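You operate a simulated robot arm through the tools that you are given. There is no shell and no other tool. Be economical: measure what you need, move in short steps, check, and stop when the job is done.

You run a simulated two-armed robot. Do the job below in one go: nothing can be reset, and whatever is moved stays where it is left.

## Task
Take the blue rag from the plank bench top and lay it out flat on the ply bench top.
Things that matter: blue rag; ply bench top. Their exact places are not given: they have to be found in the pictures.

The check looks at the end state, three seconds after you hand in, the way a careful person would. Anything else that was tipped, shoved, dropped, spilled or broken makes it a failure.

## Robot
Two 7-joint arms with three-finger grippers on one trunk, on a base that drives. Base frame: it is fixed to the floor where the robot stands at the start and does not move with it; the origin is under the middle of the robot, x ahead of it, y to its left, z up; the surface under the hand at the start is at about z = 80. Units: cm, rad, N and s.
The left shoulder is at the start at [5.6, 15.4, 95.3], the right one opposite. With the tool pointing down near the work surface each hand reaches from about 10 to 64 cm from the robot's upright axis, wherever it stands, measured 20 degrees to its own side. Places, roughly: ply bench top [260, -70, 80]. Payload 2.69 kg a hand.
Tool frame (each hand has its own): the origin (TCP) lies between the finger pads and is the grasp point; the fingertips stand 2.9 cm ahead of it; z points along the fingers, y is the line along which they close. Largest opening 12 cm; the body of the gripper starts 7.8 cm behind the TCP.
Orientation is that of the tool frame in the base frame, as a unit quaternion [w, x, y, z]. With the fingers straight down and closing along the base's y, the tool's x points along the base's -x, its y along +y and its z along -z.

## Interface
- The arms move only by the tool nudge_tool. It takes "left_series", "right_series" or both (then of equal length, played together; a hand with none holds still); each is a list of rows, each an object (a shift or turn left out is 0, a gripper value left out holds the last) with "delta_rot": the turn, a rotation vector about the tool's x, y, z in rad, a list of three; "slide": the shift along the tool's x, y, z in cm, a list of three; "jaw": the opening in per cent of the stroke, from 0 (shut) to 100 (fully open). In form: [{"delta_rot": [wx, wy, wz], "slide": [tx, ty, tz], "jaw": jaw}, ...]. A call has 1 to 12 rows; each row is the pose to reach, as a shift and turn from the pose commanded when the call began, along the tool's axes at that moment. A row lasts 0.2 s, in which the tool goes at most 5 cm and 0.15 rad; a call with a longer step from one row to the next is refused whole, and so is a gripper value outside its range. Where a pose cannot be reached the arm comes as near as it can. A force on the tool above 40 N (or 10 N above the force at the start of the call, whichever is more), or a blocked arm, ends the call early, and 0.2 s more pass. The fingers move at their own pace and stop on an object; they squeeze with about 39 N. The grip force told is the motor's: it shows also when the fingers shut on nothing. Time passes only in rows, and 0.2 s behind the last, so rows that repeat a pose let the fingers close. It gives the time, the measured TCP pose, the force on the tool (base axes), the opening and the grip force at its end, in the units of the frame above (readings bear some noise), with the torque about the TCP (base axes, N m) and any sound that the robot's microphone picked up.
- Cameras (640 x 400 px; columns grow to the right, rows downward): "scene" is now at [17.52, -1.23, 111.11]; the picture's right is [-0.11, -0.99, 0.00], its down [-0.46, 0.05, -0.88] and it looks along [0.88, -0.10, -0.47] (base axes); focal length 214 px, centre (320, 200). "left" rides on the left gripper at [6.3, 0, -10.4] in its tool frame; the picture's right is [0.00, 1.00, 0.00], its down [-0.83, 0.00, -0.56] and it looks along [-0.56, 0.00, 0.83] (tool axes); focal length 275 px, centre (320, 200). "right" rides on the right gripper at [6.3, 0, -10.4] in its tool frame; the picture's right is [0.00, 1.00, 0.00], its down [-0.83, 0.00, -0.56] and it looks along [-0.56, 0.00, 0.83] (tool axes); focal length 275 px, centre (320, 200).
- grab_frame(camera): a new picture of that camera. The clock stands still meanwhile.
- move_column(by): slides the trunk up (or, below 0, down) by that many cm; the arms and the scene camera ride with it, the base frame stays. It gives what a move gives, with no picture.
- steer(legs): drives the robot by 1 to 6 legs, each [ahead, left, turn to the left] in cm, cm and rad, along the robot's own axes; the way and the turn of a leg run together, so that a leg with both is an arc; at most 150 cm and 3.142 rad a leg. The arms and the cameras ride along, it lands a little off, and it stops where it bumps. It gives what a move gives.
- aim_head(pan, tilt): turns the head with the scene camera to pan (to the left, within 1.396 rad either way) and tilt (down, from -0.506 to 1.204), counted from straight ahead of the robot. It gives what a move gives.
- pixel_to_xyz(camera, pixels): for up to 12 pixels [column, row] of the newest picture of that camera ("zoom" is the newest enlarged one), the place [x, y, z] in the base frame of the surface seen there, good to about 0.3 cm. The clock stands still meanwhile.
- inspect(camera, box): a new picture of the part [left, top, right, bottom] of that camera's present view, enlarged. The clock stands still meanwhile.
- close_job(): hands the job in; it is judged then, once.

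Go step by step. Measure first, check grasps and placings, and put right what went wrong. The budget is 80 turns and 58 pictures, counting those below and the enlarged ones. Unless the task says otherwise, let go and move clear before handing in, and close with one line.

The tools are called after "Emit:" by a JSON object that holds its "api" and its "payload". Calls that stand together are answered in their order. nudge_tool: Moves the arms, as the interface text tells. Its arguments: {"type":"object","properties":{"left_series":{"type":"array","items":{"type":"object","properties":{"delta_rot":{"type":"array","items":{"type":"number"}},"slide":{"type":"array","items":{"type":"number"}},"jaw":{"type":"number"}}}},"right_series":{"type":"array","items":{"type":"object","properties":{"delta_rot":{"type":"array","items":{"type":"number"}},"slide":{"type":"array","items":{"type":"number"}},"jaw":{"type":"number"}}}}},"required":[]} The other tools are called the same way: move_column (by) slides the trunk up or down; steer (legs) drives the base; aim_head (pan, tilt) turns the head that bears the scene camera; grab_frame (camera) takes a picture; pixel_to_xyz (camera, pixels) gives the place of the surface under pixels of a picture; inspect (camera, box) takes an enlarged picture of a part of a camera's view; close_job () hands the job in.

At the start:

```text
clock: 0.0
left_tool_pos: [42.61, 17.01, 96.43]
left_orientation: [0.0, 0.0, 1.0, 0.0]
left_force: [0.2, 0.3, 0.0]
left_ft_torque: [0.01, -0.02, -0.02]
left_grip_width: 12.0
left_gripper_force: 0.1
right_tool_pos: [31.8, -13.0, 101.66]
right_orientation: [0.0, -0.001, 1.0, 0.0]
right_force: [-0.1, 0.8, -0.7]
right_ft_torque: [0.0, 0.01, 0.04]
right_grip_width: 12.01
right_gripper_force: 0.0
trunk travel left (down, up): [-32.5, 11.3]
robot x, y, heading: [0.31, -0.18, -0.0]
head pan, tilt: [-0.108, 0.487]
```

scene: 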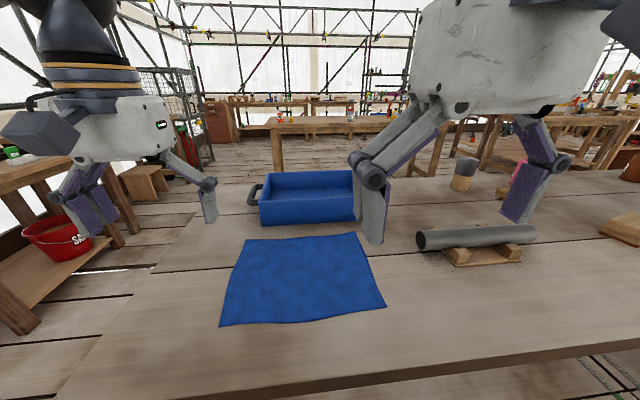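
right: 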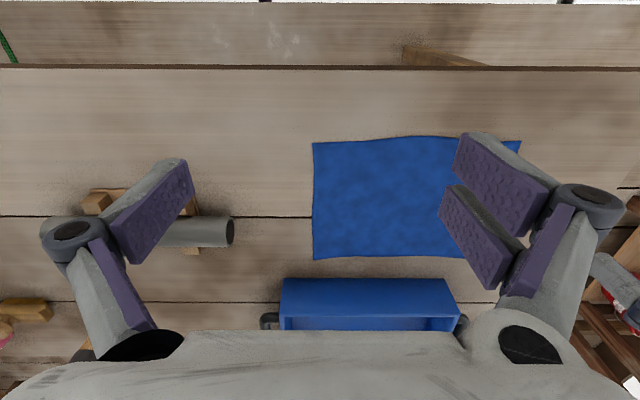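
left: 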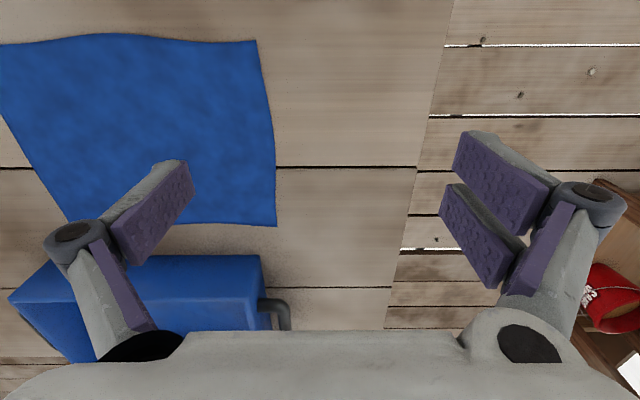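

The blue rag lies flat in the scene at corners about (246,238), (365,233), (386,307), (220,326), with a blue bin behind it. I'll measure the corners and some surroundings.

Emit:
{"api": "pixel_to_xyz", "payload": {"camera": "scene", "pixels": [[248, 240], [363, 236], [383, 306], [222, 324], [300, 275], [160, 300], [320, 120], [270, 215], [260, 175], [420, 245], [80, 380], [620, 330]]}}

Emit:
{"api": "aim_head", "payload": {"pan": -0.3, "tilt": 0.2}}

Emit:
{"api": "grab_frame", "payload": {"camera": "scene"}}

```text
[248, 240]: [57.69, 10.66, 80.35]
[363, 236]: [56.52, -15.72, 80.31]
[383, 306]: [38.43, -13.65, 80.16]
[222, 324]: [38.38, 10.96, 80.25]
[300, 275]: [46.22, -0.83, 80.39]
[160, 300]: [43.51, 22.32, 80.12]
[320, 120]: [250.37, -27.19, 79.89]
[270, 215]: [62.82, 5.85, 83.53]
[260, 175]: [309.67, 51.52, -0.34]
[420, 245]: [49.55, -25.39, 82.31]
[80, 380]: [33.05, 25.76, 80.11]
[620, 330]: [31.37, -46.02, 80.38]
```

```text
clock: 0.8
left_tool_pos: [42.71, 17.02, 96.45]
left_orientation: [-0.001, 0.001, 1.0, 0.0]
left_force: [-0.2, 0.2, -0.2]
left_ft_torque: [0.0, -0.02, 0.02]
left_grip_width: 12.02
left_gripper_force: 0.0
right_tool_pos: [31.76, -12.99, 101.56]
right_orientation: [0.0, 0.0, 1.0, 0.0]
right_force: [0.0, -0.2, -1.1]
right_ft_torque: [-0.02, 0.0, -0.02]
right_grip_width: 12.0
right_gripper_force: 0.1
trunk travel left (down, up): [-32.5, 11.3]
robot x, y, heading: [0.25, 0.14, 0.0]
head pan, tilt: [-0.3, 0.201]
```

```text
54 pictures are left
```

scene: 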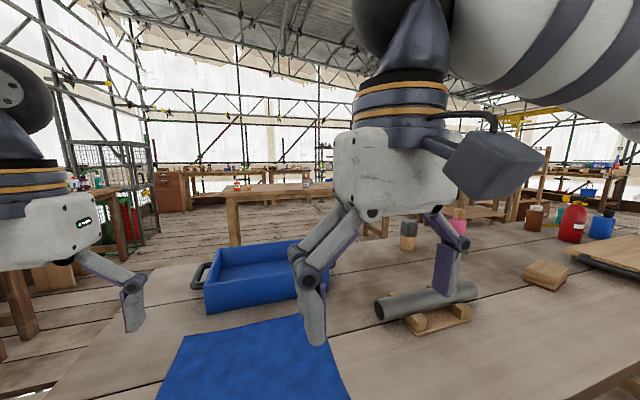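

The rag spans about x 38–57, y −15..11. Now I'll survey the route around the plank bench's left end.

Emit:
{"api": "pixel_to_xyz", "payload": {"camera": "scene", "pixels": [[226, 195], [333, 187], [230, 240], [290, 186], [250, 182], [460, 222], [165, 285], [120, 190], [10, 360], [45, 285], [180, 230], [600, 215]]}}

Emit:
{"api": "aim_head", "payload": {"pan": 0.7, "tilt": 0.5}}

Emit:
{"api": "grab_frame", "payload": {"camera": "scene"}}

Emit:
{"api": "pixel_to_xyz", "payload": {"camera": "scene", "pixels": [[100, 150], [200, 150], [300, 150], [400, 150], [100, 250], [200, 250], [300, 250], [400, 250], [100, 350], [200, 350], [300, 350], [500, 200]]}}

```text
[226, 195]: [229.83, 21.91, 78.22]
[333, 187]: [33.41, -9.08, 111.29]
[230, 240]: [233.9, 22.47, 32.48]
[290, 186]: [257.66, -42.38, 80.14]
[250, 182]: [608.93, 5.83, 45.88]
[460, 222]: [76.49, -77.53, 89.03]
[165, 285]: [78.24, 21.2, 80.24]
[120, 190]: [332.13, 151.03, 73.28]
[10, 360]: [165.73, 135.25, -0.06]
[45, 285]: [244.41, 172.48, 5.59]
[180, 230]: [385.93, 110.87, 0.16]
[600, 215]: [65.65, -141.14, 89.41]
```

```text
clock: 2.1
left_tool_pos: [42.72, 16.97, 96.48]
left_orientation: [0.0, 0.0, 1.0, 0.0]
left_force: [0.7, 0.2, -0.2]
left_ft_torque: [-0.02, -0.02, -0.01]
left_grip_width: 11.99
left_gripper_force: 0.1
right_tool_pos: [31.75, -13.01, 101.67]
right_orientation: [-0.001, 0.0, 1.0, 0.001]
right_force: [0.2, -0.1, -0.4]
right_ft_torque: [-0.03, -0.04, -0.01]
right_grip_width: 12.01
right_gripper_force: 0.1
trunk travel left (down, up): [-32.5, 11.3]
robot x, y, heading: [-0.1, -0.18, -0.001]
head pan, tilt: [0.7, 0.499]
```

```text
53 pictures are left
```

scene: 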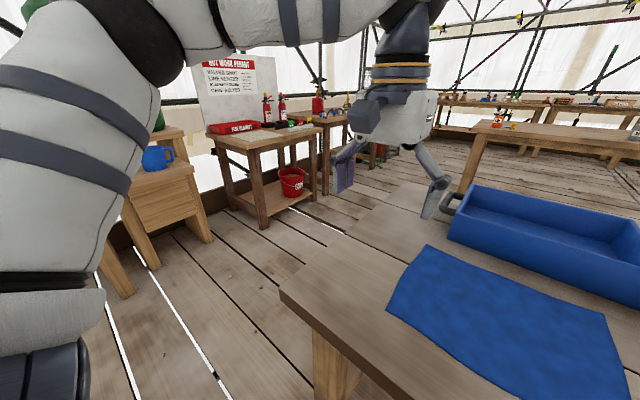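

```text
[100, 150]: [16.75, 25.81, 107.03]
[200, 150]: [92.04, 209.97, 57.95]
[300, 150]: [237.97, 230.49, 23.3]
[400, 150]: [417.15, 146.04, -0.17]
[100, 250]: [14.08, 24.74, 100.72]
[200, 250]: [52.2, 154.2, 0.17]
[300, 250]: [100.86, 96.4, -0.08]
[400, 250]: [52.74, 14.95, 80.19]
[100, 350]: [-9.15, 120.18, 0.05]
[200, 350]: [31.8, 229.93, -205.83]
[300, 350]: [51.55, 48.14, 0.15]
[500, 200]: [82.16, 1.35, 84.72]
```

Left corridor is clear floor to y≈150, good. Now I bring both hands above the rag's near corners with jaws at ~2.6 cm.

Emit:
{"api": "nudge_tool", "payload": {"left_series": [{"slide": [0.7, -2, 1.5], "jaw": 22}, {"slide": [1.4, -4, 3], "jaw": 22}, {"slide": [2.1, -6, 6], "jaw": 22}, {"slide": [3, -8.7, 9], "jaw": 22}, {"slide": [3, -8.7, 10.5], "jaw": 22}], "right_series": [{"slide": [-2, 0.5, 3], "jaw": 22}, {"slide": [-4, 1, 6], "jaw": 22}, {"slide": [-6, 1.5, 9], "jaw": 22}, {"slide": [-7.9, 2, 13], "jaw": 22}, {"slide": [-7.9, 2, 15.6], "jaw": 22}]}}

Emit:
{"api": "grab_frame", "payload": {"camera": "left"}}

Emit:
{"api": "grab_frame", "payload": {"camera": "right"}}

```text
clock: 3.3
left_tool_pos: [39.85, 8.5, 85.92]
left_orientation: [0.0, 0.001, 1.0, 0.0]
left_force: [0.3, 0.2, -0.1]
left_ft_torque: [0.02, -0.02, 0.01]
left_grip_width: 2.66
left_gripper_force: 0.0
right_tool_pos: [39.81, -10.96, 85.87]
right_orientation: [0.0, 0.0, 1.0, 0.0]
right_force: [0.4, 0.1, 0.8]
right_ft_torque: [-0.02, -0.01, -0.03]
right_grip_width: 2.62
right_gripper_force: 0.1
trunk travel left (down, up): [-32.5, 11.3]
robot x, y, heading: [-0.21, 0.24, -0.005]
head pan, tilt: [0.7, 0.499]
```

```text
52 pictures are left
```

left: 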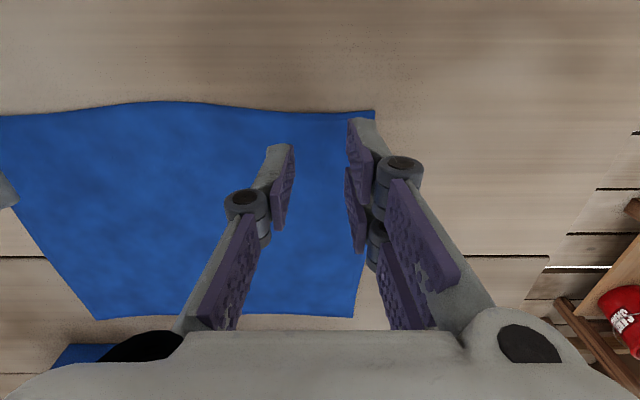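

```text
51 pictures are left
```

right: 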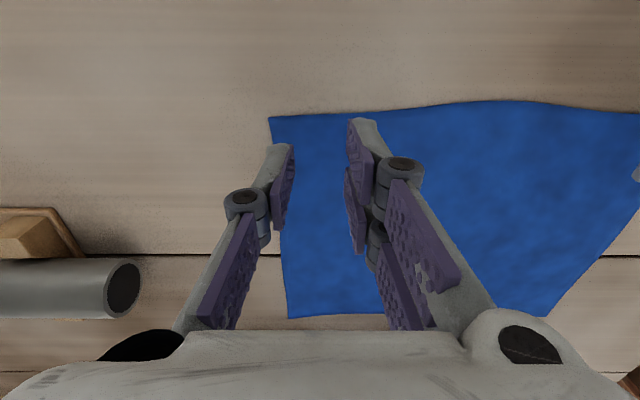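

Both hands are over the near corners; the outer fingers are close to the side edges. I shift slightly inward and lower to touch, then pinch.

Emit:
{"api": "nudge_tool", "payload": {"left_series": [{"slide": [0, -0.9, 1]}, {"slide": [0, -0.9, 2]}, {"slide": [0, -0.9, 2.7]}, {"slide": [0, -0.9, 3.1]}, {"slide": [0, -0.9, 3.1]}], "right_series": [{"slide": [0, 0.7, 1]}, {"slide": [0, 0.7, 2]}, {"slide": [0, 0.7, 2.7]}, {"slide": [0, 0.7, 3.1]}, {"slide": [0, 0.7, 3.1]}]}}

```text
clock: 4.5
left_tool_pos: [39.65, 7.4, 83.0]
left_orientation: [0.002, 0.0, 1.0, -0.001]
left_force: [0.5, 2.8, 24.4]
left_ft_torque: [0.23, -0.01, -0.04]
left_grip_width: 2.72
left_gripper_force: 0.1
right_tool_pos: [39.63, -10.34, 82.99]
right_orientation: [0.001, 0.0, 1.0, 0.0]
right_force: [0.5, -0.2, 1.7]
right_ft_torque: [0.07, -0.06, -0.03]
right_grip_width: 2.63
right_gripper_force: 0.1
trunk travel left (down, up): [-32.5, 11.3]
robot x, y, heading: [0.03, -0.34, 0.0]
head pan, tilt: [0.7, 0.499]
```

Left hand presses the top with 24 N, right barely touches; I ease the left, lower the right a hair and close both.

Emit:
{"api": "nudge_tool", "payload": {"left_series": [{"slide": [0, 0, -0.1]}, {"slide": [0, 0, -0.1], "jaw": 0}, {"slide": [0, 0, -0.1], "jaw": 0}, {"slide": [0, 0, -0.1], "jaw": 0}, {"slide": [0, 0, -0.1], "jaw": 0}], "right_series": [{"slide": [0, 0, 0.15]}, {"slide": [0, 0, 0.15], "jaw": 0}, {"slide": [0, 0, 0.15], "jaw": 0}, {"slide": [0, 0, 0.15], "jaw": 0}, {"slide": [0, 0, 0.15], "jaw": 0}]}}

Emit:
{"api": "nudge_tool", "payload": {"left_series": [{"slide": [0, 0, -2]}, {"slide": [0, 0, -4]}, {"slide": [0, 0, -6]}], "right_series": [{"slide": [0, 0, -2]}, {"slide": [0, 0, -4]}, {"slide": [0, 0, -6]}]}}

Emit:
{"api": "aim_head", "payload": {"pan": 0, "tilt": 0.6}}

Emit:
{"api": "grab_frame", "payload": {"camera": "scene"}}

```text
clock: 5.7
left_tool_pos: [39.6, 7.57, 82.85]
left_orientation: [0.0, 0.0, 1.0, 0.0]
left_force: [-0.1, -0.3, -0.1]
left_ft_torque: [-0.01, -0.03, 0.02]
left_grip_width: 0.02
left_gripper_force: 28.9
right_tool_pos: [39.69, -10.33, 82.98]
right_orientation: [0.0, 0.0, 1.0, 0.001]
right_force: [-1.1, -0.4, 1.4]
right_ft_torque: [0.0, 0.0, 0.03]
right_grip_width: 0.0
right_gripper_force: 28.1
trunk travel left (down, up): [-32.5, 11.3]
robot x, y, heading: [-0.27, -0.31, -0.001]
head pan, tilt: [0.7, 0.499]
```

```text
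clock: 6.5
left_tool_pos: [39.8, 7.32, 88.99]
left_orientation: [-0.001, 0.0, 1.0, -0.001]
left_force: [0.1, 0.5, -0.7]
left_ft_torque: [-0.03, -0.03, 0.03]
left_grip_width: 0.01
left_gripper_force: 28.0
right_tool_pos: [39.6, -10.21, 88.79]
right_orientation: [0.0, 0.0, 1.0, 0.0]
right_force: [0.1, 0.5, 0.4]
right_ft_torque: [0.03, 0.03, 0.03]
right_grip_width: 0.0
right_gripper_force: 28.4
trunk travel left (down, up): [-32.5, 11.3]
robot x, y, heading: [-0.09, 0.24, -0.004]
head pan, tilt: [0.7, 0.499]
```

```text
clock: 7.5
left_tool_pos: [39.77, 7.19, 88.9]
left_orientation: [0.001, 0.0, 1.0, 0.0]
left_force: [0.0, -0.7, -0.4]
left_ft_torque: [0.02, 0.02, -0.01]
left_grip_width: 0.0
left_gripper_force: 28.5
right_tool_pos: [39.8, -10.17, 88.69]
right_orientation: [-0.001, 0.001, 1.0, 0.0]
right_force: [-0.5, -0.4, 0.2]
right_ft_torque: [0.01, 0.02, -0.01]
right_grip_width: 0.01
right_gripper_force: 28.5
trunk travel left (down, up): [-32.5, 11.3]
robot x, y, heading: [0.21, 0.15, 0.001]
head pan, tilt: [0.0, 0.6]
```

```text
50 pictures are left
```

scene: 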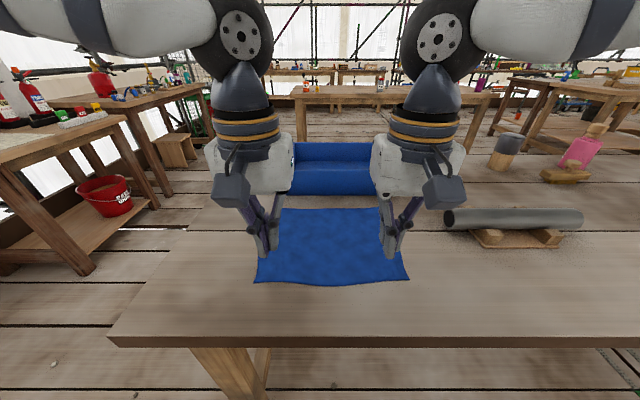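

Both pads closed on nothing: the rag lies unchanged under them, so the fingers slid over it. I'll reopen a bit wider, press down firmly on the cloth and close again.

Emit:
{"api": "nudge_tool", "payload": {"left_series": [{"slide": [0, 0, 2], "jaw": 25}, {"slide": [0, 0, 4], "jaw": 25}, {"slide": [0, 0, 5.5], "jaw": 25}, {"slide": [0, 0, 6.0]}, {"slide": [0, 0, 6.15]}, {"slide": [0, 0, 6.15]}], "right_series": [{"slide": [0, 0, 2], "jaw": 25}, {"slide": [0, 0, 4], "jaw": 25}, {"slide": [0, 0, 5.5], "jaw": 25}, {"slide": [0, 0, 6.0]}, {"slide": [0, 0, 6.15]}, {"slide": [0, 0, 6.15]}]}}

```text
clock: 8.9
left_tool_pos: [39.61, 7.37, 82.91]
left_orientation: [0.004, 0.0, 1.0, -0.001]
left_force: [5.2, -1.0, 21.2]
left_ft_torque: [0.15, -0.14, -0.07]
left_grip_width: 3.0
left_gripper_force: 0.1
right_tool_pos: [39.73, -10.36, 82.96]
right_orientation: [0.004, 0.0, 1.0, 0.002]
right_force: [3.6, 0.3, 30.5]
right_ft_torque: [0.17, 0.02, -0.1]
right_grip_width: 2.99
right_gripper_force: 0.0
trunk travel left (down, up): [-32.5, 11.3]
robot x, y, heading: [0.41, 0.18, 0.001]
head pan, tilt: [0.0, 0.6]
```

Both hands press with 20–30 N now; I close while pressing, lift slightly, and look.

Emit:
{"api": "nudge_tool", "payload": {"left_series": [{"jaw": 15}, {"jaw": 8}, {"jaw": 0}, {"jaw": 0}, {"jaw": 0}], "right_series": [{"jaw": 15}, {"jaw": 8}, {"jaw": 0}, {"jaw": 0}, {"jaw": 0}]}}

Emit:
{"api": "nudge_tool", "payload": {"left_series": [{"slide": [0, 0, -2]}, {"slide": [0, 0, -4]}], "right_series": [{"slide": [0, 0, -2]}, {"slide": [0, 0, -4]}]}}

Emit:
{"api": "inspect", "payload": {"camera": "scene", "box": [200, 180, 440, 330]}}

Emit:
{"api": "grab_frame", "payload": {"camera": "left"}}

```text
clock: 10.1
left_tool_pos: [39.73, 7.5, 82.72]
left_orientation: [-0.001, -0.001, 1.0, 0.0]
left_force: [-1.0, 0.9, 4.3]
left_ft_torque: [0.06, -0.01, 0.02]
left_grip_width: 0.0
left_gripper_force: 28.5
right_tool_pos: [39.61, -10.33, 82.73]
right_orientation: [0.001, 0.0, 1.0, -0.001]
right_force: [-2.6, 2.2, 15.2]
right_ft_torque: [0.12, 0.02, 0.01]
right_grip_width: 0.02
right_gripper_force: 28.9
trunk travel left (down, up): [-32.5, 11.3]
robot x, y, heading: [0.04, 0.11, 0.005]
head pan, tilt: [0.0, 0.6]
```

```text
clock: 10.7
left_tool_pos: [39.7, 7.48, 86.78]
left_orientation: [0.0, 0.0, 1.0, 0.0]
left_force: [-0.2, 0.0, -0.1]
left_ft_torque: [0.01, -0.02, -0.01]
left_grip_width: 0.0
left_gripper_force: 29.0
right_tool_pos: [39.75, -10.39, 86.63]
right_orientation: [0.001, 0.0, 1.0, 0.0]
right_force: [-0.8, 0.1, 0.4]
right_ft_torque: [-0.04, -0.02, 0.03]
right_grip_width: 0.01
right_gripper_force: 28.2
trunk travel left (down, up): [-32.5, 11.3]
robot x, y, heading: [-0.04, 0.11, -0.001]
head pan, tilt: [0.0, 0.6]
```

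```text
2.67 times, centred on (320, 255) of scene
```

zoom: 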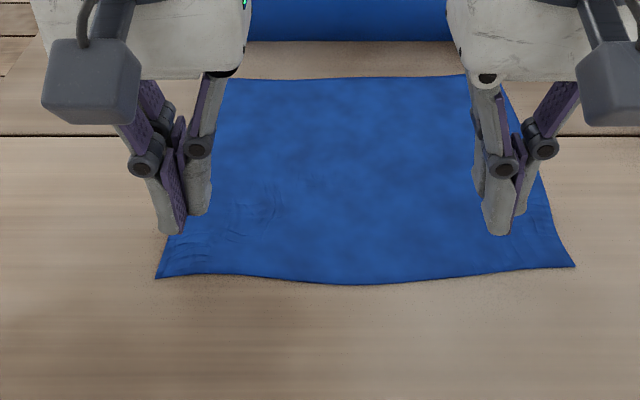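

```text
48 pictures are left
```

left: 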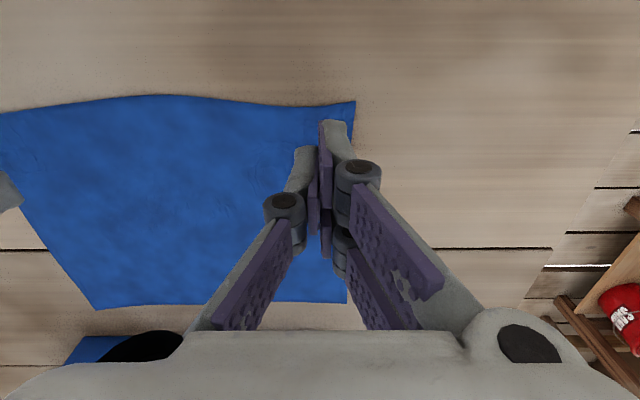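

The left hand dragged and wrinkled the cloth but no fold stayed between the pads. I'll try a wider bite (6 cm) while pushing down progressively as the fingers close.

Emit:
{"api": "nudge_tool", "payload": {"left_series": [{"slide": [0, -1, 0], "jaw": 50}, {"slide": [0, -1, 2], "jaw": 50}, {"slide": [0, -1, 3.5], "jaw": 50}, {"slide": [0, -1, 4.0]}, {"slide": [0, -1, 4.15]}, {"slide": [0, -1, 4.15]}], "right_series": [{"slide": [0, 0.5, 0], "jaw": 50}, {"slide": [0, 0.5, 2], "jaw": 50}, {"slide": [0, 0.5, 3.5], "jaw": 50}, {"slide": [0, 0.5, 4.0]}, {"slide": [0, 0.5, 4.15]}, {"slide": [0, 0.5, 4.15]}]}}

Emit:
{"api": "nudge_tool", "payload": {"left_series": [{"jaw": 40}, {"slide": [0, 0, 0.05], "jaw": 30}, {"slide": [0, 0, 0.1], "jaw": 20}, {"slide": [0, 0, 0.15], "jaw": 10}, {"slide": [0, 0, 0.15], "jaw": 0}, {"slide": [0, 0, 0.15], "jaw": 0}, {"slide": [0, 0, 0.15], "jaw": 0}], "right_series": [{"jaw": 40}, {"slide": [0, 0, 0.05], "jaw": 30}, {"slide": [0, 0, 0.1], "jaw": 20}, {"slide": [0, 0, 0.15], "jaw": 10}, {"slide": [0, 0, 0.15], "jaw": 0}, {"slide": [0, 0, 0.15], "jaw": 0}, {"slide": [0, 0, 0.15], "jaw": 0}]}}

Emit:
{"api": "inspect", "payload": {"camera": "scene", "box": [200, 180, 440, 330]}}

```text
clock: 12.3
left_tool_pos: [39.65, 6.42, 82.75]
left_orientation: [0.002, -0.001, 1.0, -0.002]
left_force: [-1.4, -0.2, 9.3]
left_ft_torque: [-0.01, 0.06, -0.01]
left_grip_width: 6.15
left_gripper_force: 1.0
right_tool_pos: [39.79, -9.64, 82.81]
right_orientation: [0.006, 0.0, 1.0, 0.004]
right_force: [1.8, -6.0, 23.3]
right_ft_torque: [-0.09, -0.16, 0.02]
right_grip_width: 0.0
right_gripper_force: 17.2
trunk travel left (down, up): [-32.5, 11.3]
robot x, y, heading: [0.16, -0.04, 0.001]
head pan, tilt: [0.0, 0.6]
stopped in row 6 (right hand): the force on the tool passed its limit at 48 N (the readings are from after the stop); the commanded pose is now the measured one
```

```text
clock: 13.2
left_tool_pos: [39.73, 5.79, 82.89]
left_orientation: [0.005, 0.001, 1.0, -0.009]
left_force: [-2.2, -4.4, 13.2]
left_ft_torque: [-0.3, 0.07, -0.04]
left_grip_width: 1.41
left_gripper_force: 1.8
right_tool_pos: [39.8, -9.38, 82.77]
right_orientation: [0.007, 0.0, 1.0, 0.009]
right_force: [-2.4, 2.4, 11.9]
right_ft_torque: [0.04, 0.03, -0.01]
right_grip_width: 0.02
right_gripper_force: 28.5
trunk travel left (down, up): [-32.5, 11.3]
robot x, y, heading: [0.13, 0.16, -0.002]
head pan, tilt: [0.0, 0.6]
stopped in row 4 (right hand): the force on the tool passed its limit at 43 N (the readings are from after the stop); the commanded pose is now the measured one
```

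```text
2.67 times, centred on (320, 255) of scene
```

zoom: 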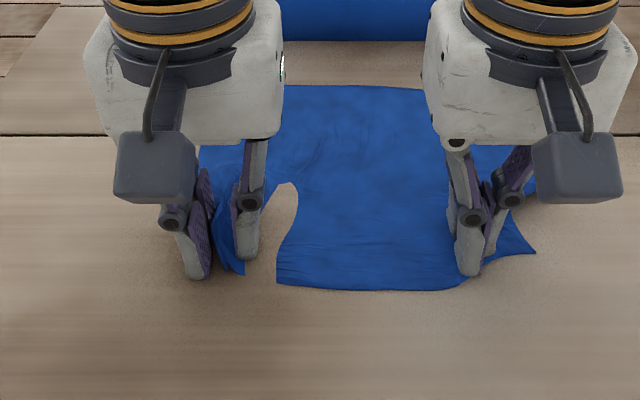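

The left hand now has a fold between its fingers (zoom ~(225,240)); right fingers are already shut with a crease beside them. I close fully without extra push and raise a little.

Emit:
{"api": "nudge_tool", "payload": {"left_series": [{"jaw": 5}, {"jaw": 0}, {"jaw": 0}, {"jaw": 0}, {"slide": [0, 0, -2], "jaw": 0}, {"slide": [0, 0, -4]}, {"slide": [0, 0, -4]}], "right_series": [{"jaw": 0}, {"jaw": 0}, {"jaw": 0}, {"jaw": 0}, {"slide": [0, 0, -2]}, {"slide": [0, 0, -4]}, {"slide": [0, 0, -4]}]}}

Emit:
{"api": "grab_frame", "payload": {"camera": "scene"}}

Emit:
{"api": "grab_frame", "payload": {"camera": "right"}}

```text
clock: 14.8
left_tool_pos: [39.73, 5.94, 86.74]
left_orientation: [0.003, 0.001, 1.0, -0.006]
left_force: [-1.2, 4.4, 2.9]
left_ft_torque: [-0.22, -0.08, 0.05]
left_grip_width: 0.16
left_gripper_force: 30.5
right_tool_pos: [39.98, -9.46, 86.74]
right_orientation: [0.004, 0.0, 1.0, 0.007]
right_force: [0.2, -0.1, -0.9]
right_ft_torque: [0.02, -0.02, 0.02]
right_grip_width: 0.0
right_gripper_force: 28.6
trunk travel left (down, up): [-32.5, 11.3]
robot x, y, heading: [0.19, -0.15, 0.004]
head pan, tilt: [0.0, 0.6]
```

```text
46 pictures are left
```

scene: 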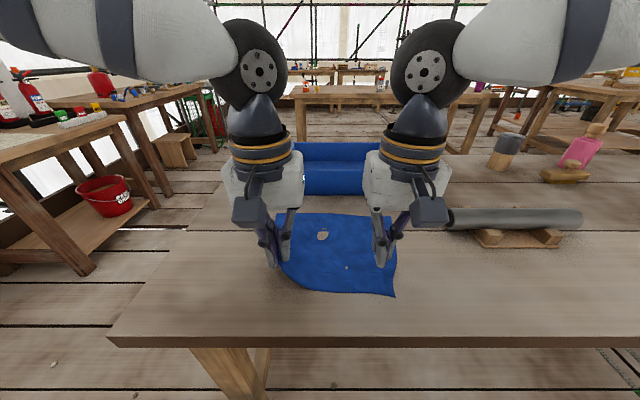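

```text
45 pictures are left
```

right: 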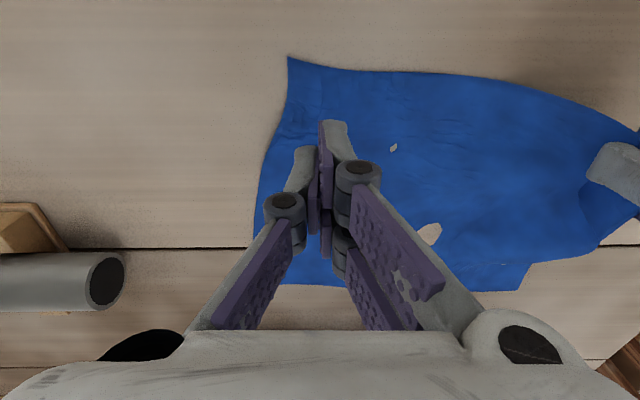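

The left hand holds the near-left corner (0.16 cm thick), the right holds nothing. I'll open the right hand, move it clear, and raise the left to see how the rag hangs.

Emit:
{"api": "nudge_tool", "payload": {"left_series": [{"slide": [0, 0, -3]}, {"slide": [0, 0, -6]}, {"slide": [0, 0, -10]}, {"slide": [0, 0, -14]}, {"slide": [0, 0, -18]}, {"slide": [0, 0, -22]}, {"slide": [0, 0, -26]}, {"slide": [0, 0, -26]}, {"slide": [0, 0, -26]}], "right_series": [{"slide": [0, 0, -3]}, {"slide": [0, -3, -6], "jaw": 0}, {"slide": [0, -6, -8], "jaw": 0}, {"slide": [0, -8, -10], "jaw": 40}, {"slide": [0, -10, -10], "jaw": 40}, {"slide": [0, -10, -10], "jaw": 40}, {"slide": [0, -10, -10], "jaw": 40}, {"slide": [0, -10, -10], "jaw": 40}, {"slide": [0, -10, -10], "jaw": 40}]}}

Emit:
{"api": "grab_frame", "payload": {"camera": "scene"}}

Emit:
{"api": "grab_frame", "payload": {"camera": "right"}}

```text
clock: 16.8
left_tool_pos: [39.57, 6.21, 109.27]
left_orientation: [0.003, 0.001, 1.0, -0.008]
left_force: [0.4, 0.7, 0.6]
left_ft_torque: [-0.06, 0.04, 0.0]
left_grip_width: 0.34
left_gripper_force: 30.8
left hand out of reach, approached as far as the arm can: row 7, 8, 9
right_tool_pos: [39.6, -19.48, 96.48]
right_orientation: [0.006, -0.001, 1.0, 0.009]
right_force: [0.1, 0.9, 0.3]
right_ft_torque: [-0.03, 0.04, 0.0]
right_grip_width: 4.83
right_gripper_force: 0.0
trunk travel left (down, up): [-32.5, 11.3]
robot x, y, heading: [-0.07, -0.28, -0.002]
head pan, tilt: [0.0, 0.6]
```

```text
44 pictures are left
```

scene: 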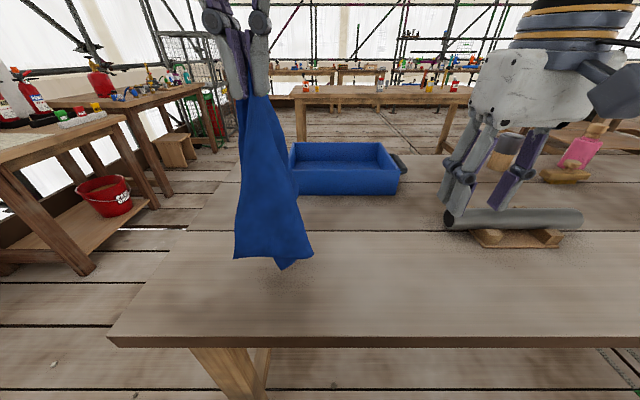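

```text
43 pictures are left
```

right: 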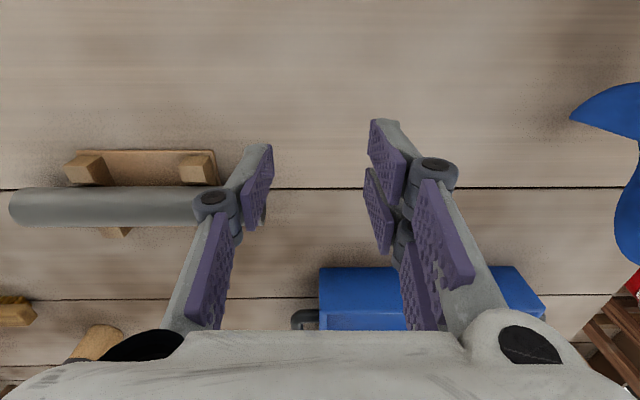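

The rag hangs free from the left hand. I measure its lower corners and look closer.

Emit:
{"api": "inspect", "payload": {"camera": "scene", "box": [192, 80, 352, 280]}}

Emit:
{"api": "pixel_to_xyz", "payload": {"camera": "scene", "pixels": [[238, 256], [285, 266], [309, 254], [262, 250], [298, 250], [250, 110], [262, 180], [290, 220], [240, 220]]}}

```text
2.00 times, centred on (272, 180) of scene
```

zoom: 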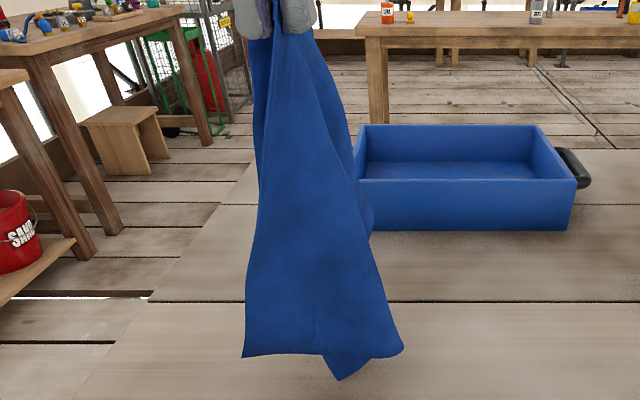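

```text
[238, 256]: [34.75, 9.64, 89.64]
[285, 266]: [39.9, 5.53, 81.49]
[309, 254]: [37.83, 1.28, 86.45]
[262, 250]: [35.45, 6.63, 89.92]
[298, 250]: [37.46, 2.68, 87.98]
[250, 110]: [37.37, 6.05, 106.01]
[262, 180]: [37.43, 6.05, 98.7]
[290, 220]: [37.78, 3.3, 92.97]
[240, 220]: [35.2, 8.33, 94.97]
```

Front panel's lower-left corner is near (34.8,9.6,89.6), a tip near (39.9,5.5,81.5). I raise the trunk to hang it freely and turn the left tool a bit to identify the corners.

Emit:
{"api": "move_column", "payload": {"by": 8}}

Emit:
{"api": "nudge_tool", "payload": {"left_series": [{"delta_rot": [0, 0, 0.15]}, {"delta_rot": [0, 0, 0.3]}, {"delta_rot": [0, 0, 0.45]}, {"delta_rot": [0, 0, 0.6]}, {"delta_rot": [0, 0, 0.75]}, {"delta_rot": [0, 0, 0.9]}, {"delta_rot": [0, 0, 1.05]}, {"delta_rot": [0, 0, 1.2]}, {"delta_rot": [0, 0, 1.2]}, {"delta_rot": [0, 0, 1.2]}]}}

Emit:
{"api": "inspect", "payload": {"camera": "scene", "box": [192, 80, 352, 280]}}

Emit:
{"api": "grab_frame", "payload": {"camera": "left"}}

```text
clock: 18.0
left_tool_pos: [39.53, 6.14, 117.45]
left_orientation: [0.001, 0.0, 1.0, -0.007]
left_force: [-0.2, -1.0, -0.2]
left_ft_torque: [-0.03, 0.04, 0.01]
left_grip_width: 0.31
left_gripper_force: 30.8
right_tool_pos: [39.76, -19.59, 104.4]
right_orientation: [0.005, 0.0, 1.0, 0.008]
right_force: [0.2, -0.6, -0.5]
right_ft_torque: [0.01, 0.02, -0.03]
right_grip_width: 4.8
right_gripper_force: 0.1
trunk travel left (down, up): [-40.5, 3.3]
robot x, y, heading: [0.02, 0.03, -0.002]
head pan, tilt: [0.0, 0.6]
```

```text
clock: 20.2
left_tool_pos: [39.58, 6.17, 117.52]
left_orientation: [0.007, 0.566, 0.824, -0.004]
left_force: [1.2, 0.7, 0.0]
left_ft_torque: [-0.02, 0.17, 0.02]
left_grip_width: 0.24
left_gripper_force: 30.8
right_tool_pos: [39.81, -19.6, 104.6]
right_orientation: [0.005, 0.0, 1.0, 0.007]
right_force: [-0.7, -0.8, 1.1]
right_ft_torque: [0.02, 0.02, -0.02]
right_grip_width: 4.8
right_gripper_force: 0.0
trunk travel left (down, up): [-40.5, 3.3]
robot x, y, heading: [-0.18, -0.03, 0.001]
head pan, tilt: [0.0, 0.6]
```

```text
2.00 times, centred on (272, 180) of scene
```

zoom: 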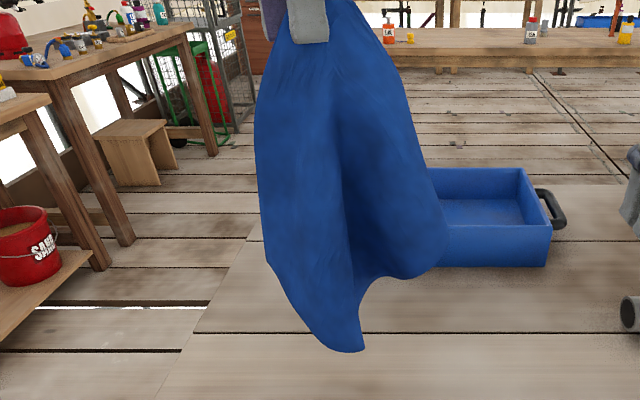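

```text
40 pictures are left
```

left: 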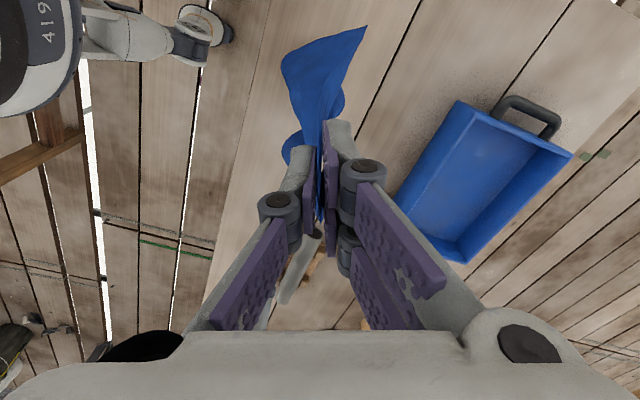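

The panel now faces the camera: left outline to (265,262), tip (360,348), right bulge (443,255) in the zoom picture. Measure them.

Emit:
{"api": "inspect", "payload": {"camera": "scene", "box": [232, 120, 332, 260]}}

Emit:
{"api": "pixel_to_xyz", "payload": {"camera": "scene", "pixels": [[258, 150], [258, 180], [261, 208], [272, 225], [285, 240], [297, 249], [303, 254], [299, 230], [310, 218], [325, 213], [333, 205], [315, 150]]}}

```text
2.86 times, centred on (282, 190) of scene
```

zoom: 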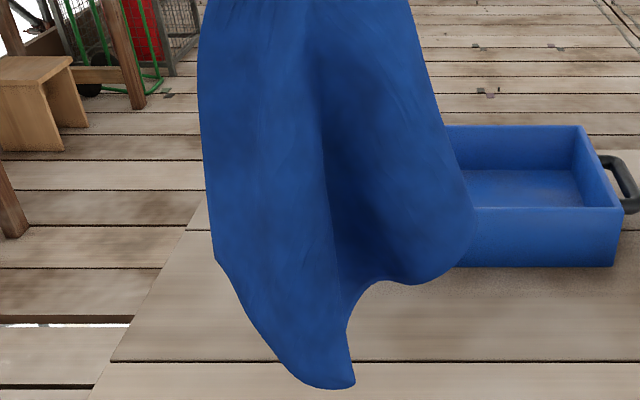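

```text
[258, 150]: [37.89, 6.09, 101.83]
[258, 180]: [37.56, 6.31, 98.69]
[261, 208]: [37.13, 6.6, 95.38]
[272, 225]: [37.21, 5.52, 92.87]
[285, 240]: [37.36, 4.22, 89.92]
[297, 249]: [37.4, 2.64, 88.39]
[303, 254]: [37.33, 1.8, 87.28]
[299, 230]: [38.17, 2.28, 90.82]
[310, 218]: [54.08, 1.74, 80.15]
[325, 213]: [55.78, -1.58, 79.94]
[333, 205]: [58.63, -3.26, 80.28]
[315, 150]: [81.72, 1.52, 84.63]
```

Those values came from the older scene picture; I'll query the current zoom picture instead.

Emit:
{"api": "pixel_to_xyz", "payload": {"camera": "zoom", "pixels": [[205, 60], [218, 255], [250, 320], [300, 375], [350, 383], [342, 330], [365, 285], [410, 278], [455, 255], [470, 210], [430, 100], [270, 150]]}}

```text
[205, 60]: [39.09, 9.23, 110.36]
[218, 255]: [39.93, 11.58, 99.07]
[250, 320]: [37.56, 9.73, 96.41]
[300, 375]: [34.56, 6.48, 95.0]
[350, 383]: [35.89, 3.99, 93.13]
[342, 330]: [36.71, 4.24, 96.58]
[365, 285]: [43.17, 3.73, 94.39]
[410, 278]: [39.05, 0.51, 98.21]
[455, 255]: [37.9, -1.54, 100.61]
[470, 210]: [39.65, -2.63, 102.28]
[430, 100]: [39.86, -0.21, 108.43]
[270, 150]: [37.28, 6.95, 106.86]
```

To identify corners, I rotate the left tool the other way and look again.

Emit:
{"api": "nudge_tool", "payload": {"left_series": [{"delta_rot": [0, 0, -0.15]}, {"delta_rot": [0, 0, -0.3]}, {"delta_rot": [0, 0, -0.45]}, {"delta_rot": [0, 0, -0.6]}, {"delta_rot": [0, 0, -0.75]}, {"delta_rot": [0, 0, -0.9]}, {"delta_rot": [0, 0, -1.05]}, {"delta_rot": [0, 0, -1.2]}, {"delta_rot": [0, 0, -1.35]}, {"delta_rot": [0, 0, -1.5]}, {"delta_rot": [0, 0, -1.65]}, {"delta_rot": [0, 0, -1.8]}]}}

Emit:
{"api": "nudge_tool", "payload": {"left_series": [{"delta_rot": [0, 0, -0.15]}, {"delta_rot": [0, 0, -0.3]}, {"delta_rot": [0, 0, -0.45]}, {"delta_rot": [0, 0, -0.6]}, {"delta_rot": [0, 0, -0.6]}, {"delta_rot": [0, 0, -0.6]}, {"delta_rot": [0, 0, -0.6]}]}}

Emit:
{"api": "inspect", "payload": {"camera": "scene", "box": [192, 80, 352, 280]}}

Emit:
{"api": "grab_frame", "payload": {"camera": "right"}}

```text
clock: 22.8
left_tool_pos: [39.49, 6.02, 117.47]
left_orientation: [0.0, -0.297, 0.955, -0.008]
left_force: [-0.6, 1.7, -0.7]
left_ft_torque: [0.0, 0.02, -0.01]
left_grip_width: 0.35
left_gripper_force: 31.9
right_tool_pos: [39.83, -19.52, 104.51]
right_orientation: [0.005, 0.0, 1.0, 0.008]
right_force: [-0.4, 0.0, -0.3]
right_ft_torque: [0.01, -0.01, 0.0]
right_grip_width: 4.81
right_gripper_force: 0.1
trunk travel left (down, up): [-40.5, 3.3]
robot x, y, heading: [-0.17, 0.08, 0.0]
head pan, tilt: [0.0, 0.6]
```

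```text
clock: 24.4
left_tool_pos: [39.42, 6.08, 117.45]
left_orientation: [-0.001, -0.565, 0.825, -0.008]
left_force: [-1.3, 4.9, 8.6]
left_ft_torque: [0.14, 0.03, -0.02]
left_grip_width: 0.22
left_gripper_force: 30.4
right_tool_pos: [39.89, -19.49, 104.5]
right_orientation: [0.005, 0.0, 1.0, 0.008]
right_force: [-0.1, 0.0, 0.8]
right_ft_torque: [0.02, 0.0, 0.0]
right_grip_width: 4.81
right_gripper_force: 0.0
trunk travel left (down, up): [-40.5, 3.3]
robot x, y, heading: [-0.12, -0.14, -0.001]
head pan, tilt: [0.0, 0.6]
```

```text
2.00 times, centred on (272, 180) of scene
```

zoom: 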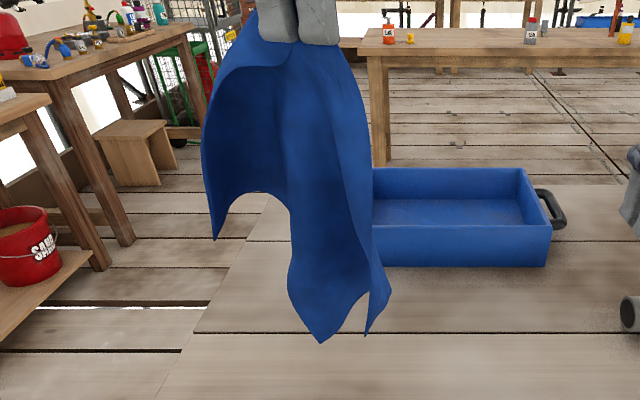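

```text
37 pictures are left
```

right: 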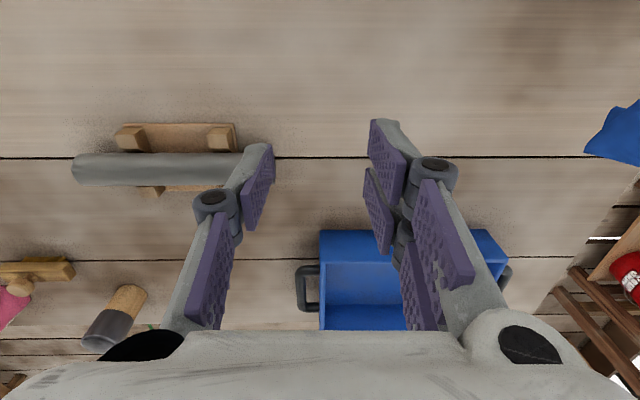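

Three free corners now show: zoom (215,236), (320,340), (368,333). Measure them.

Emit:
{"api": "pixel_to_xyz", "payload": {"camera": "zoom", "pixels": [[216, 232], [204, 160], [240, 195], [291, 210], [290, 280], [319, 337], [345, 310], [367, 290], [368, 330], [385, 295], [360, 130], [300, 60]]}}

```text
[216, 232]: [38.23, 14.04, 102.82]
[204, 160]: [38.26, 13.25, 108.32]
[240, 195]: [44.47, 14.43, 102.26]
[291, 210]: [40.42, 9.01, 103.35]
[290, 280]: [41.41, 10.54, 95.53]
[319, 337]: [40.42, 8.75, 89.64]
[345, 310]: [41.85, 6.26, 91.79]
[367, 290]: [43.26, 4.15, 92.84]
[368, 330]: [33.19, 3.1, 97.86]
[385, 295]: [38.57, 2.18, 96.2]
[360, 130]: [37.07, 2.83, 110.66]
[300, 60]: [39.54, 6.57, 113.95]
```

Corner A (38,14,103), B (40,9,90) is the diagonal one, and C (33,3,98) is the long-edge neighbour nearest the right hand: the one to take. I turn the left hand so that C faces right, and yaw the right hand to approach from the right.

Emit:
{"api": "nudge_tool", "payload": {"left_series": [{"delta_rot": [0, 0, -0.1]}, {"delta_rot": [0, 0, -0.2]}, {"delta_rot": [0, 0, -0.3]}, {"delta_rot": [0, 0, -0.4]}, {"delta_rot": [0, 0, -0.5]}, {"delta_rot": [0, 0, -0.6]}, {"delta_rot": [0, 0, -0.6]}, {"delta_rot": [0, 0, -0.6]}], "right_series": [{"delta_rot": [0, 0, -0.15], "slide": [1, -0.5, 0]}, {"delta_rot": [0, 0, -0.3], "slide": [2, -1, 0]}, {"delta_rot": [0, 0, -0.45], "slide": [3, -1.5, 0]}, {"delta_rot": [0, 0, -0.6], "slide": [4, -2, 0]}, {"delta_rot": [0, 0, -0.75], "slide": [5, -2, 0]}, {"delta_rot": [0, 0, -0.9], "slide": [6, -2, 0]}, {"delta_rot": [0, 0, -1.05], "slide": [7, -2, 0]}, {"delta_rot": [0, 0, -1.05], "slide": [7, -2, 0]}]}}

Emit:
{"api": "nudge_tool", "payload": {"right_series": [{"delta_rot": [0, -0.15, 0]}, {"delta_rot": [0, -0.3, 0]}, {"delta_rot": [0, -0.45, 0]}, {"delta_rot": [0, -0.6, 0]}, {"delta_rot": [0, -0.75, 0]}, {"delta_rot": [0, -0.9, 0]}, {"delta_rot": [0, -1.05, 0]}, {"delta_rot": [0, -1.15, 0]}, {"delta_rot": [0, -1.15, 0]}]}}

Emit:
{"api": "grab_frame", "payload": {"camera": "scene"}}

Emit:
{"api": "grab_frame", "payload": {"camera": "right"}}

```text
clock: 26.2
left_tool_pos: [39.6, 6.16, 117.46]
left_orientation: [0.004, 0.783, -0.622, 0.007]
left_force: [-0.9, -0.6, -1.3]
left_ft_torque: [0.0, -0.01, 0.0]
left_grip_width: 0.3
left_gripper_force: 30.7
right_tool_pos: [32.56, -21.61, 104.3]
right_orientation: [0.008, -0.501, 0.865, 0.005]
right_force: [-0.2, 0.3, 0.6]
right_ft_torque: [-0.01, 0.02, -0.03]
right_grip_width: 4.81
right_gripper_force: 0.1
trunk travel left (down, up): [-40.5, 3.3]
robot x, y, heading: [0.18, -0.09, -0.003]
head pan, tilt: [0.0, 0.6]
```

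```text
clock: 28.2
left_tool_pos: [39.46, 6.2, 117.48]
left_orientation: [0.004, 0.784, -0.621, 0.007]
left_force: [-1.1, 0.4, -0.9]
left_ft_torque: [0.01, -0.07, 0.01]
left_grip_width: 0.33
left_gripper_force: 34.1
right_tool_pos: [32.68, -21.57, 104.48]
right_orientation: [0.478, -0.418, 0.721, 0.276]
right_force: [-1.2, -0.7, 0.2]
right_ft_torque: [-0.03, -0.01, -0.01]
right_grip_width: 4.79
right_gripper_force: 0.1
trunk travel left (down, up): [-40.5, 3.3]
robot x, y, heading: [-0.09, -0.29, -0.0]
head pan, tilt: [0.0, 0.6]
```

```text
36 pictures are left
```

scene: 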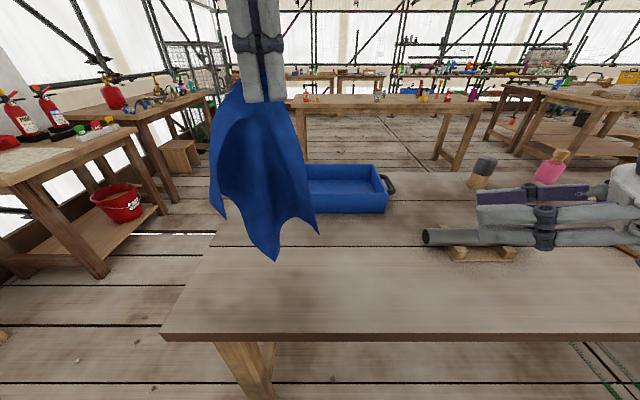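

```text
35 pictures are left
```

right: 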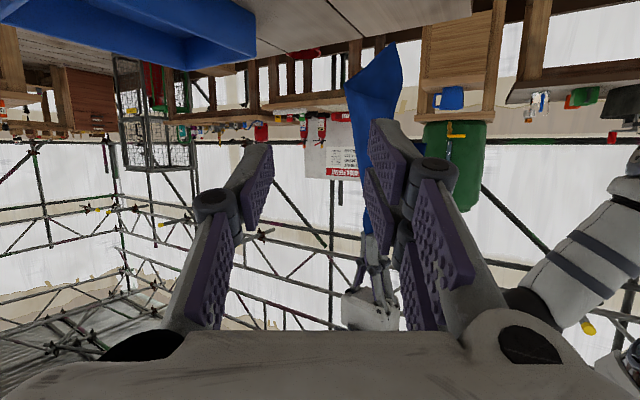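

Rag's right corner is now at scene (317,232) and bottom tip (275,260). Measure around the right corner.

Emit:
{"api": "pixel_to_xyz", "payload": {"camera": "scene", "pixels": [[315, 231], [308, 215], [300, 190], [296, 160], [300, 217], [290, 216], [285, 200], [275, 255], [222, 212], [265, 180], [280, 230]]}}

Emit:
{"api": "pixel_to_xyz", "payload": {"camera": "right", "pixels": [[392, 52], [350, 85], [375, 80], [360, 120], [398, 80], [368, 200]]}}

Emit:
{"api": "inspect", "payload": {"camera": "scene", "box": [200, 100, 360, 280]}}

```text
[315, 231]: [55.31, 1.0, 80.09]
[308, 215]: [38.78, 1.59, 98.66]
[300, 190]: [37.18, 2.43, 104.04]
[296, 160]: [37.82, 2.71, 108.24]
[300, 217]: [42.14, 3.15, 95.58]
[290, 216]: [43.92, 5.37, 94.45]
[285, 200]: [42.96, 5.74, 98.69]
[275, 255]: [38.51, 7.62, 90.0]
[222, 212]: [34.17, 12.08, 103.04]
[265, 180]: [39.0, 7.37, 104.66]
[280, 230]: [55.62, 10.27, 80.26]
```

```text
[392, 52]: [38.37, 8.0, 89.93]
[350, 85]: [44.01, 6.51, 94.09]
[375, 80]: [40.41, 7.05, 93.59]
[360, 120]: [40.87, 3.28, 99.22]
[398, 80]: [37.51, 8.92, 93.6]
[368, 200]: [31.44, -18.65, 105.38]
```

```text
2.22 times, centred on (280, 190) of scene
```

zoom: 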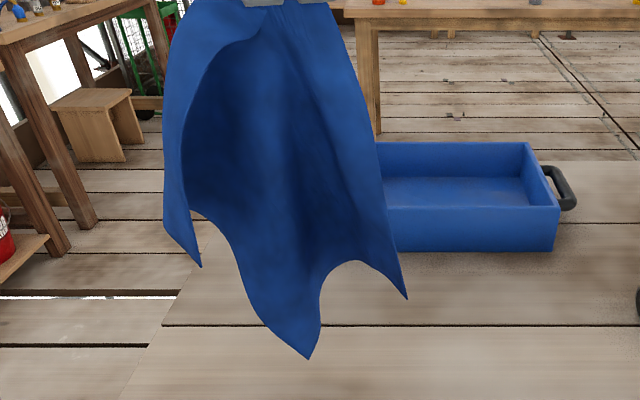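

Now the three corners are clear; C is at zoom (405,297). Precise measure of it.

Emit:
{"api": "pixel_to_xyz", "payload": {"camera": "zoom", "pixels": [[403, 292], [398, 278], [388, 272], [390, 255], [375, 262], [380, 235], [365, 240], [370, 200], [350, 255]]}}

```text
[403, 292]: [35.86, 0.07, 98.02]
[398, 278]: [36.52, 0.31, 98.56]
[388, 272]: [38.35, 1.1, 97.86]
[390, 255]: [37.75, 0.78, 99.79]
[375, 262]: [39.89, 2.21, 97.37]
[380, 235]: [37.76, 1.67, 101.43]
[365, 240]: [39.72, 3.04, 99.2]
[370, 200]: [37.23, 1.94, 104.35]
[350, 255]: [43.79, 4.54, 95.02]
```

C sits at about (35.7,0,97.8) with sheet plane nearly vertical. I move the right hand in line with it, stopping 7 cm short, jaw 7 cm open.

Emit:
{"api": "nudge_tool", "payload": {"right_series": [{"slide": [-1.2, 2.5, 3], "jaw": 58}, {"slide": [-2.4, 5, 6], "jaw": 58}, {"slide": [-3.5, 7.5, 9], "jaw": 58}, {"slide": [-3.5, 7.5, 12]}, {"slide": [-3.5, 7.5, 15]}, {"slide": [-3.5, 7.5, 15]}]}}

Emit:
{"api": "grab_frame", "payload": {"camera": "right"}}

Emit:
{"api": "inspect", "payload": {"camera": "scene", "box": [200, 100, 440, 280]}}

Emit:
{"api": "pixel_to_xyz", "payload": {"camera": "zoom", "pixels": [[310, 350], [305, 340], [300, 310], [290, 325], [285, 345]]}}

```text
clock: 29.6
left_tool_pos: [39.52, 6.04, 117.47]
left_orientation: [0.003, 0.783, -0.622, 0.008]
left_force: [-2.5, -0.4, -0.6]
left_ft_torque: [-0.02, 0.04, -0.07]
left_grip_width: 0.23
left_gripper_force: 31.3
right_tool_pos: [34.64, -4.6, 102.01]
right_orientation: [0.477, -0.419, 0.721, 0.277]
right_force: [-0.9, -0.2, 0.7]
right_ft_torque: [-0.02, -0.01, -0.01]
right_grip_width: 6.95
right_gripper_force: 0.1
right hand out of reach, approached as far as the arm can: row 3, 4, 5, 6
trunk travel left (down, up): [-40.5, 3.3]
robot x, y, heading: [-0.14, -0.42, 0.006]
head pan, tilt: [0.0, 0.6]
```

```text
33 pictures are left
```

right: 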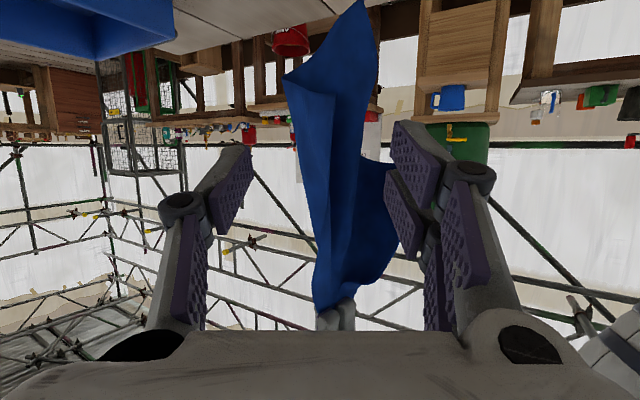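

```text
2.22 times, centred on (320, 190) of scene
```

zoom: 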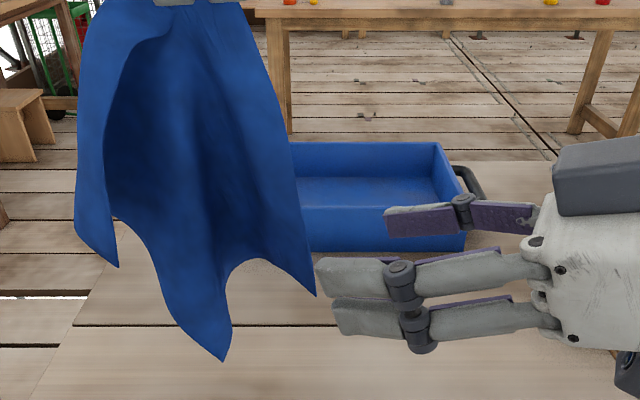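

```text
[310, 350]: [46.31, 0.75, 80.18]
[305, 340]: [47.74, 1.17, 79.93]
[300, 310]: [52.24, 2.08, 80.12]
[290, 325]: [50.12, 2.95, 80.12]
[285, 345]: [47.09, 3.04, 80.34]
```

The right arm is at its reach limit there, so I'll lower it slightly and bring the rag to it with the left hand instead.

Emit:
{"api": "nudge_tool", "payload": {"right_series": [{"slide": [1.4, 0, 0.6]}, {"slide": [2.5, 0, 1.1]}, {"slide": [2.5, 0, 1.1]}]}}

Emit:
{"api": "nudge_tool", "payload": {"left_series": [{"slide": [0.8, 0.8, 0]}, {"slide": [1.6, 1.5, 0]}, {"slide": [2.3, 2.2, 0]}, {"slide": [3.0, 2.9, 0]}, {"slide": [3.8, 3.6, 0]}, {"slide": [4.5, 4.3, 0]}, {"slide": [4.5, 4.3, 0]}, {"slide": [4.5, 4.3, 0]}, {"slide": [4.5, 4.3, 0]}]}}

Emit:
{"api": "grab_frame", "payload": {"camera": "right"}}

Emit:
{"api": "inspect", "payload": {"camera": "scene", "box": [200, 100, 440, 280]}}

```text
clock: 30.4
left_tool_pos: [39.54, 6.15, 117.55]
left_orientation: [0.003, 0.783, -0.622, 0.008]
left_force: [0.6, 0.3, -1.1]
left_ft_torque: [-0.04, -0.03, -0.03]
left_grip_width: 0.32
left_gripper_force: 30.4
right_tool_pos: [35.32, -4.66, 99.64]
right_orientation: [0.477, -0.419, 0.721, 0.277]
right_force: [-0.1, 1.1, 0.4]
right_ft_torque: [-0.04, -0.02, 0.01]
right_grip_width: 6.94
right_gripper_force: 0.1
right hand out of reach, approached as far as the arm can: row 1, 2, 3
trunk travel left (down, up): [-40.5, 3.3]
robot x, y, heading: [-0.07, -0.54, -0.001]
head pan, tilt: [0.0, 0.6]
```

```text
clock: 32.4
left_tool_pos: [36.3, 0.68, 117.55]
left_orientation: [0.004, 0.783, -0.622, 0.006]
left_force: [-0.9, 0.0, -1.2]
left_ft_torque: [0.01, -0.1, -0.03]
left_grip_width: 0.33
left_gripper_force: 33.9
right_tool_pos: [35.36, -4.76, 99.38]
right_orientation: [0.477, -0.418, 0.722, 0.276]
right_force: [0.1, 0.0, 0.2]
right_ft_torque: [-0.01, -0.04, 0.0]
right_grip_width: 6.97
right_gripper_force: 0.0
trunk travel left (down, up): [-40.5, 3.3]
robot x, y, heading: [0.16, 0.3, -0.003]
head pan, tilt: [0.0, 0.6]
```

```text
31 pictures are left
```

right: 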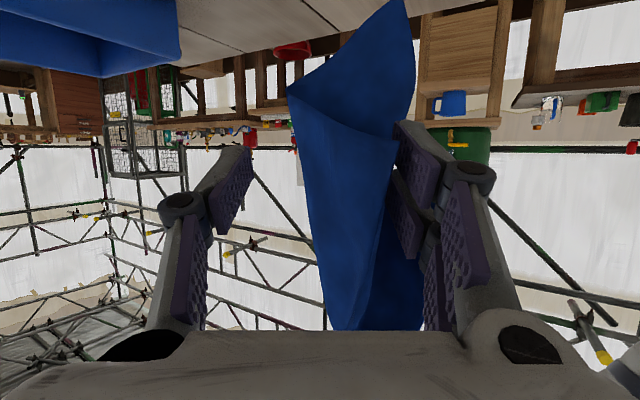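

```text
2.22 times, centred on (320, 190) of scene
```

zoom: 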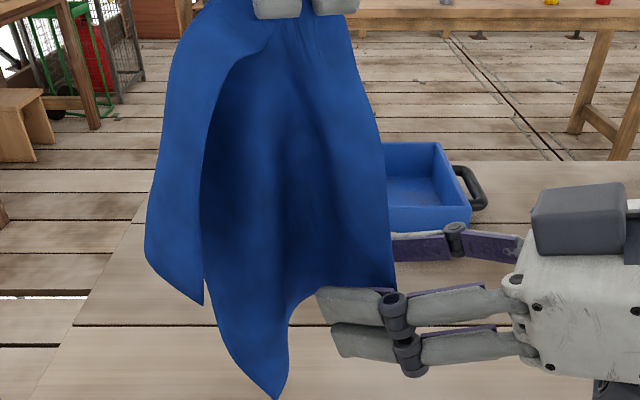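

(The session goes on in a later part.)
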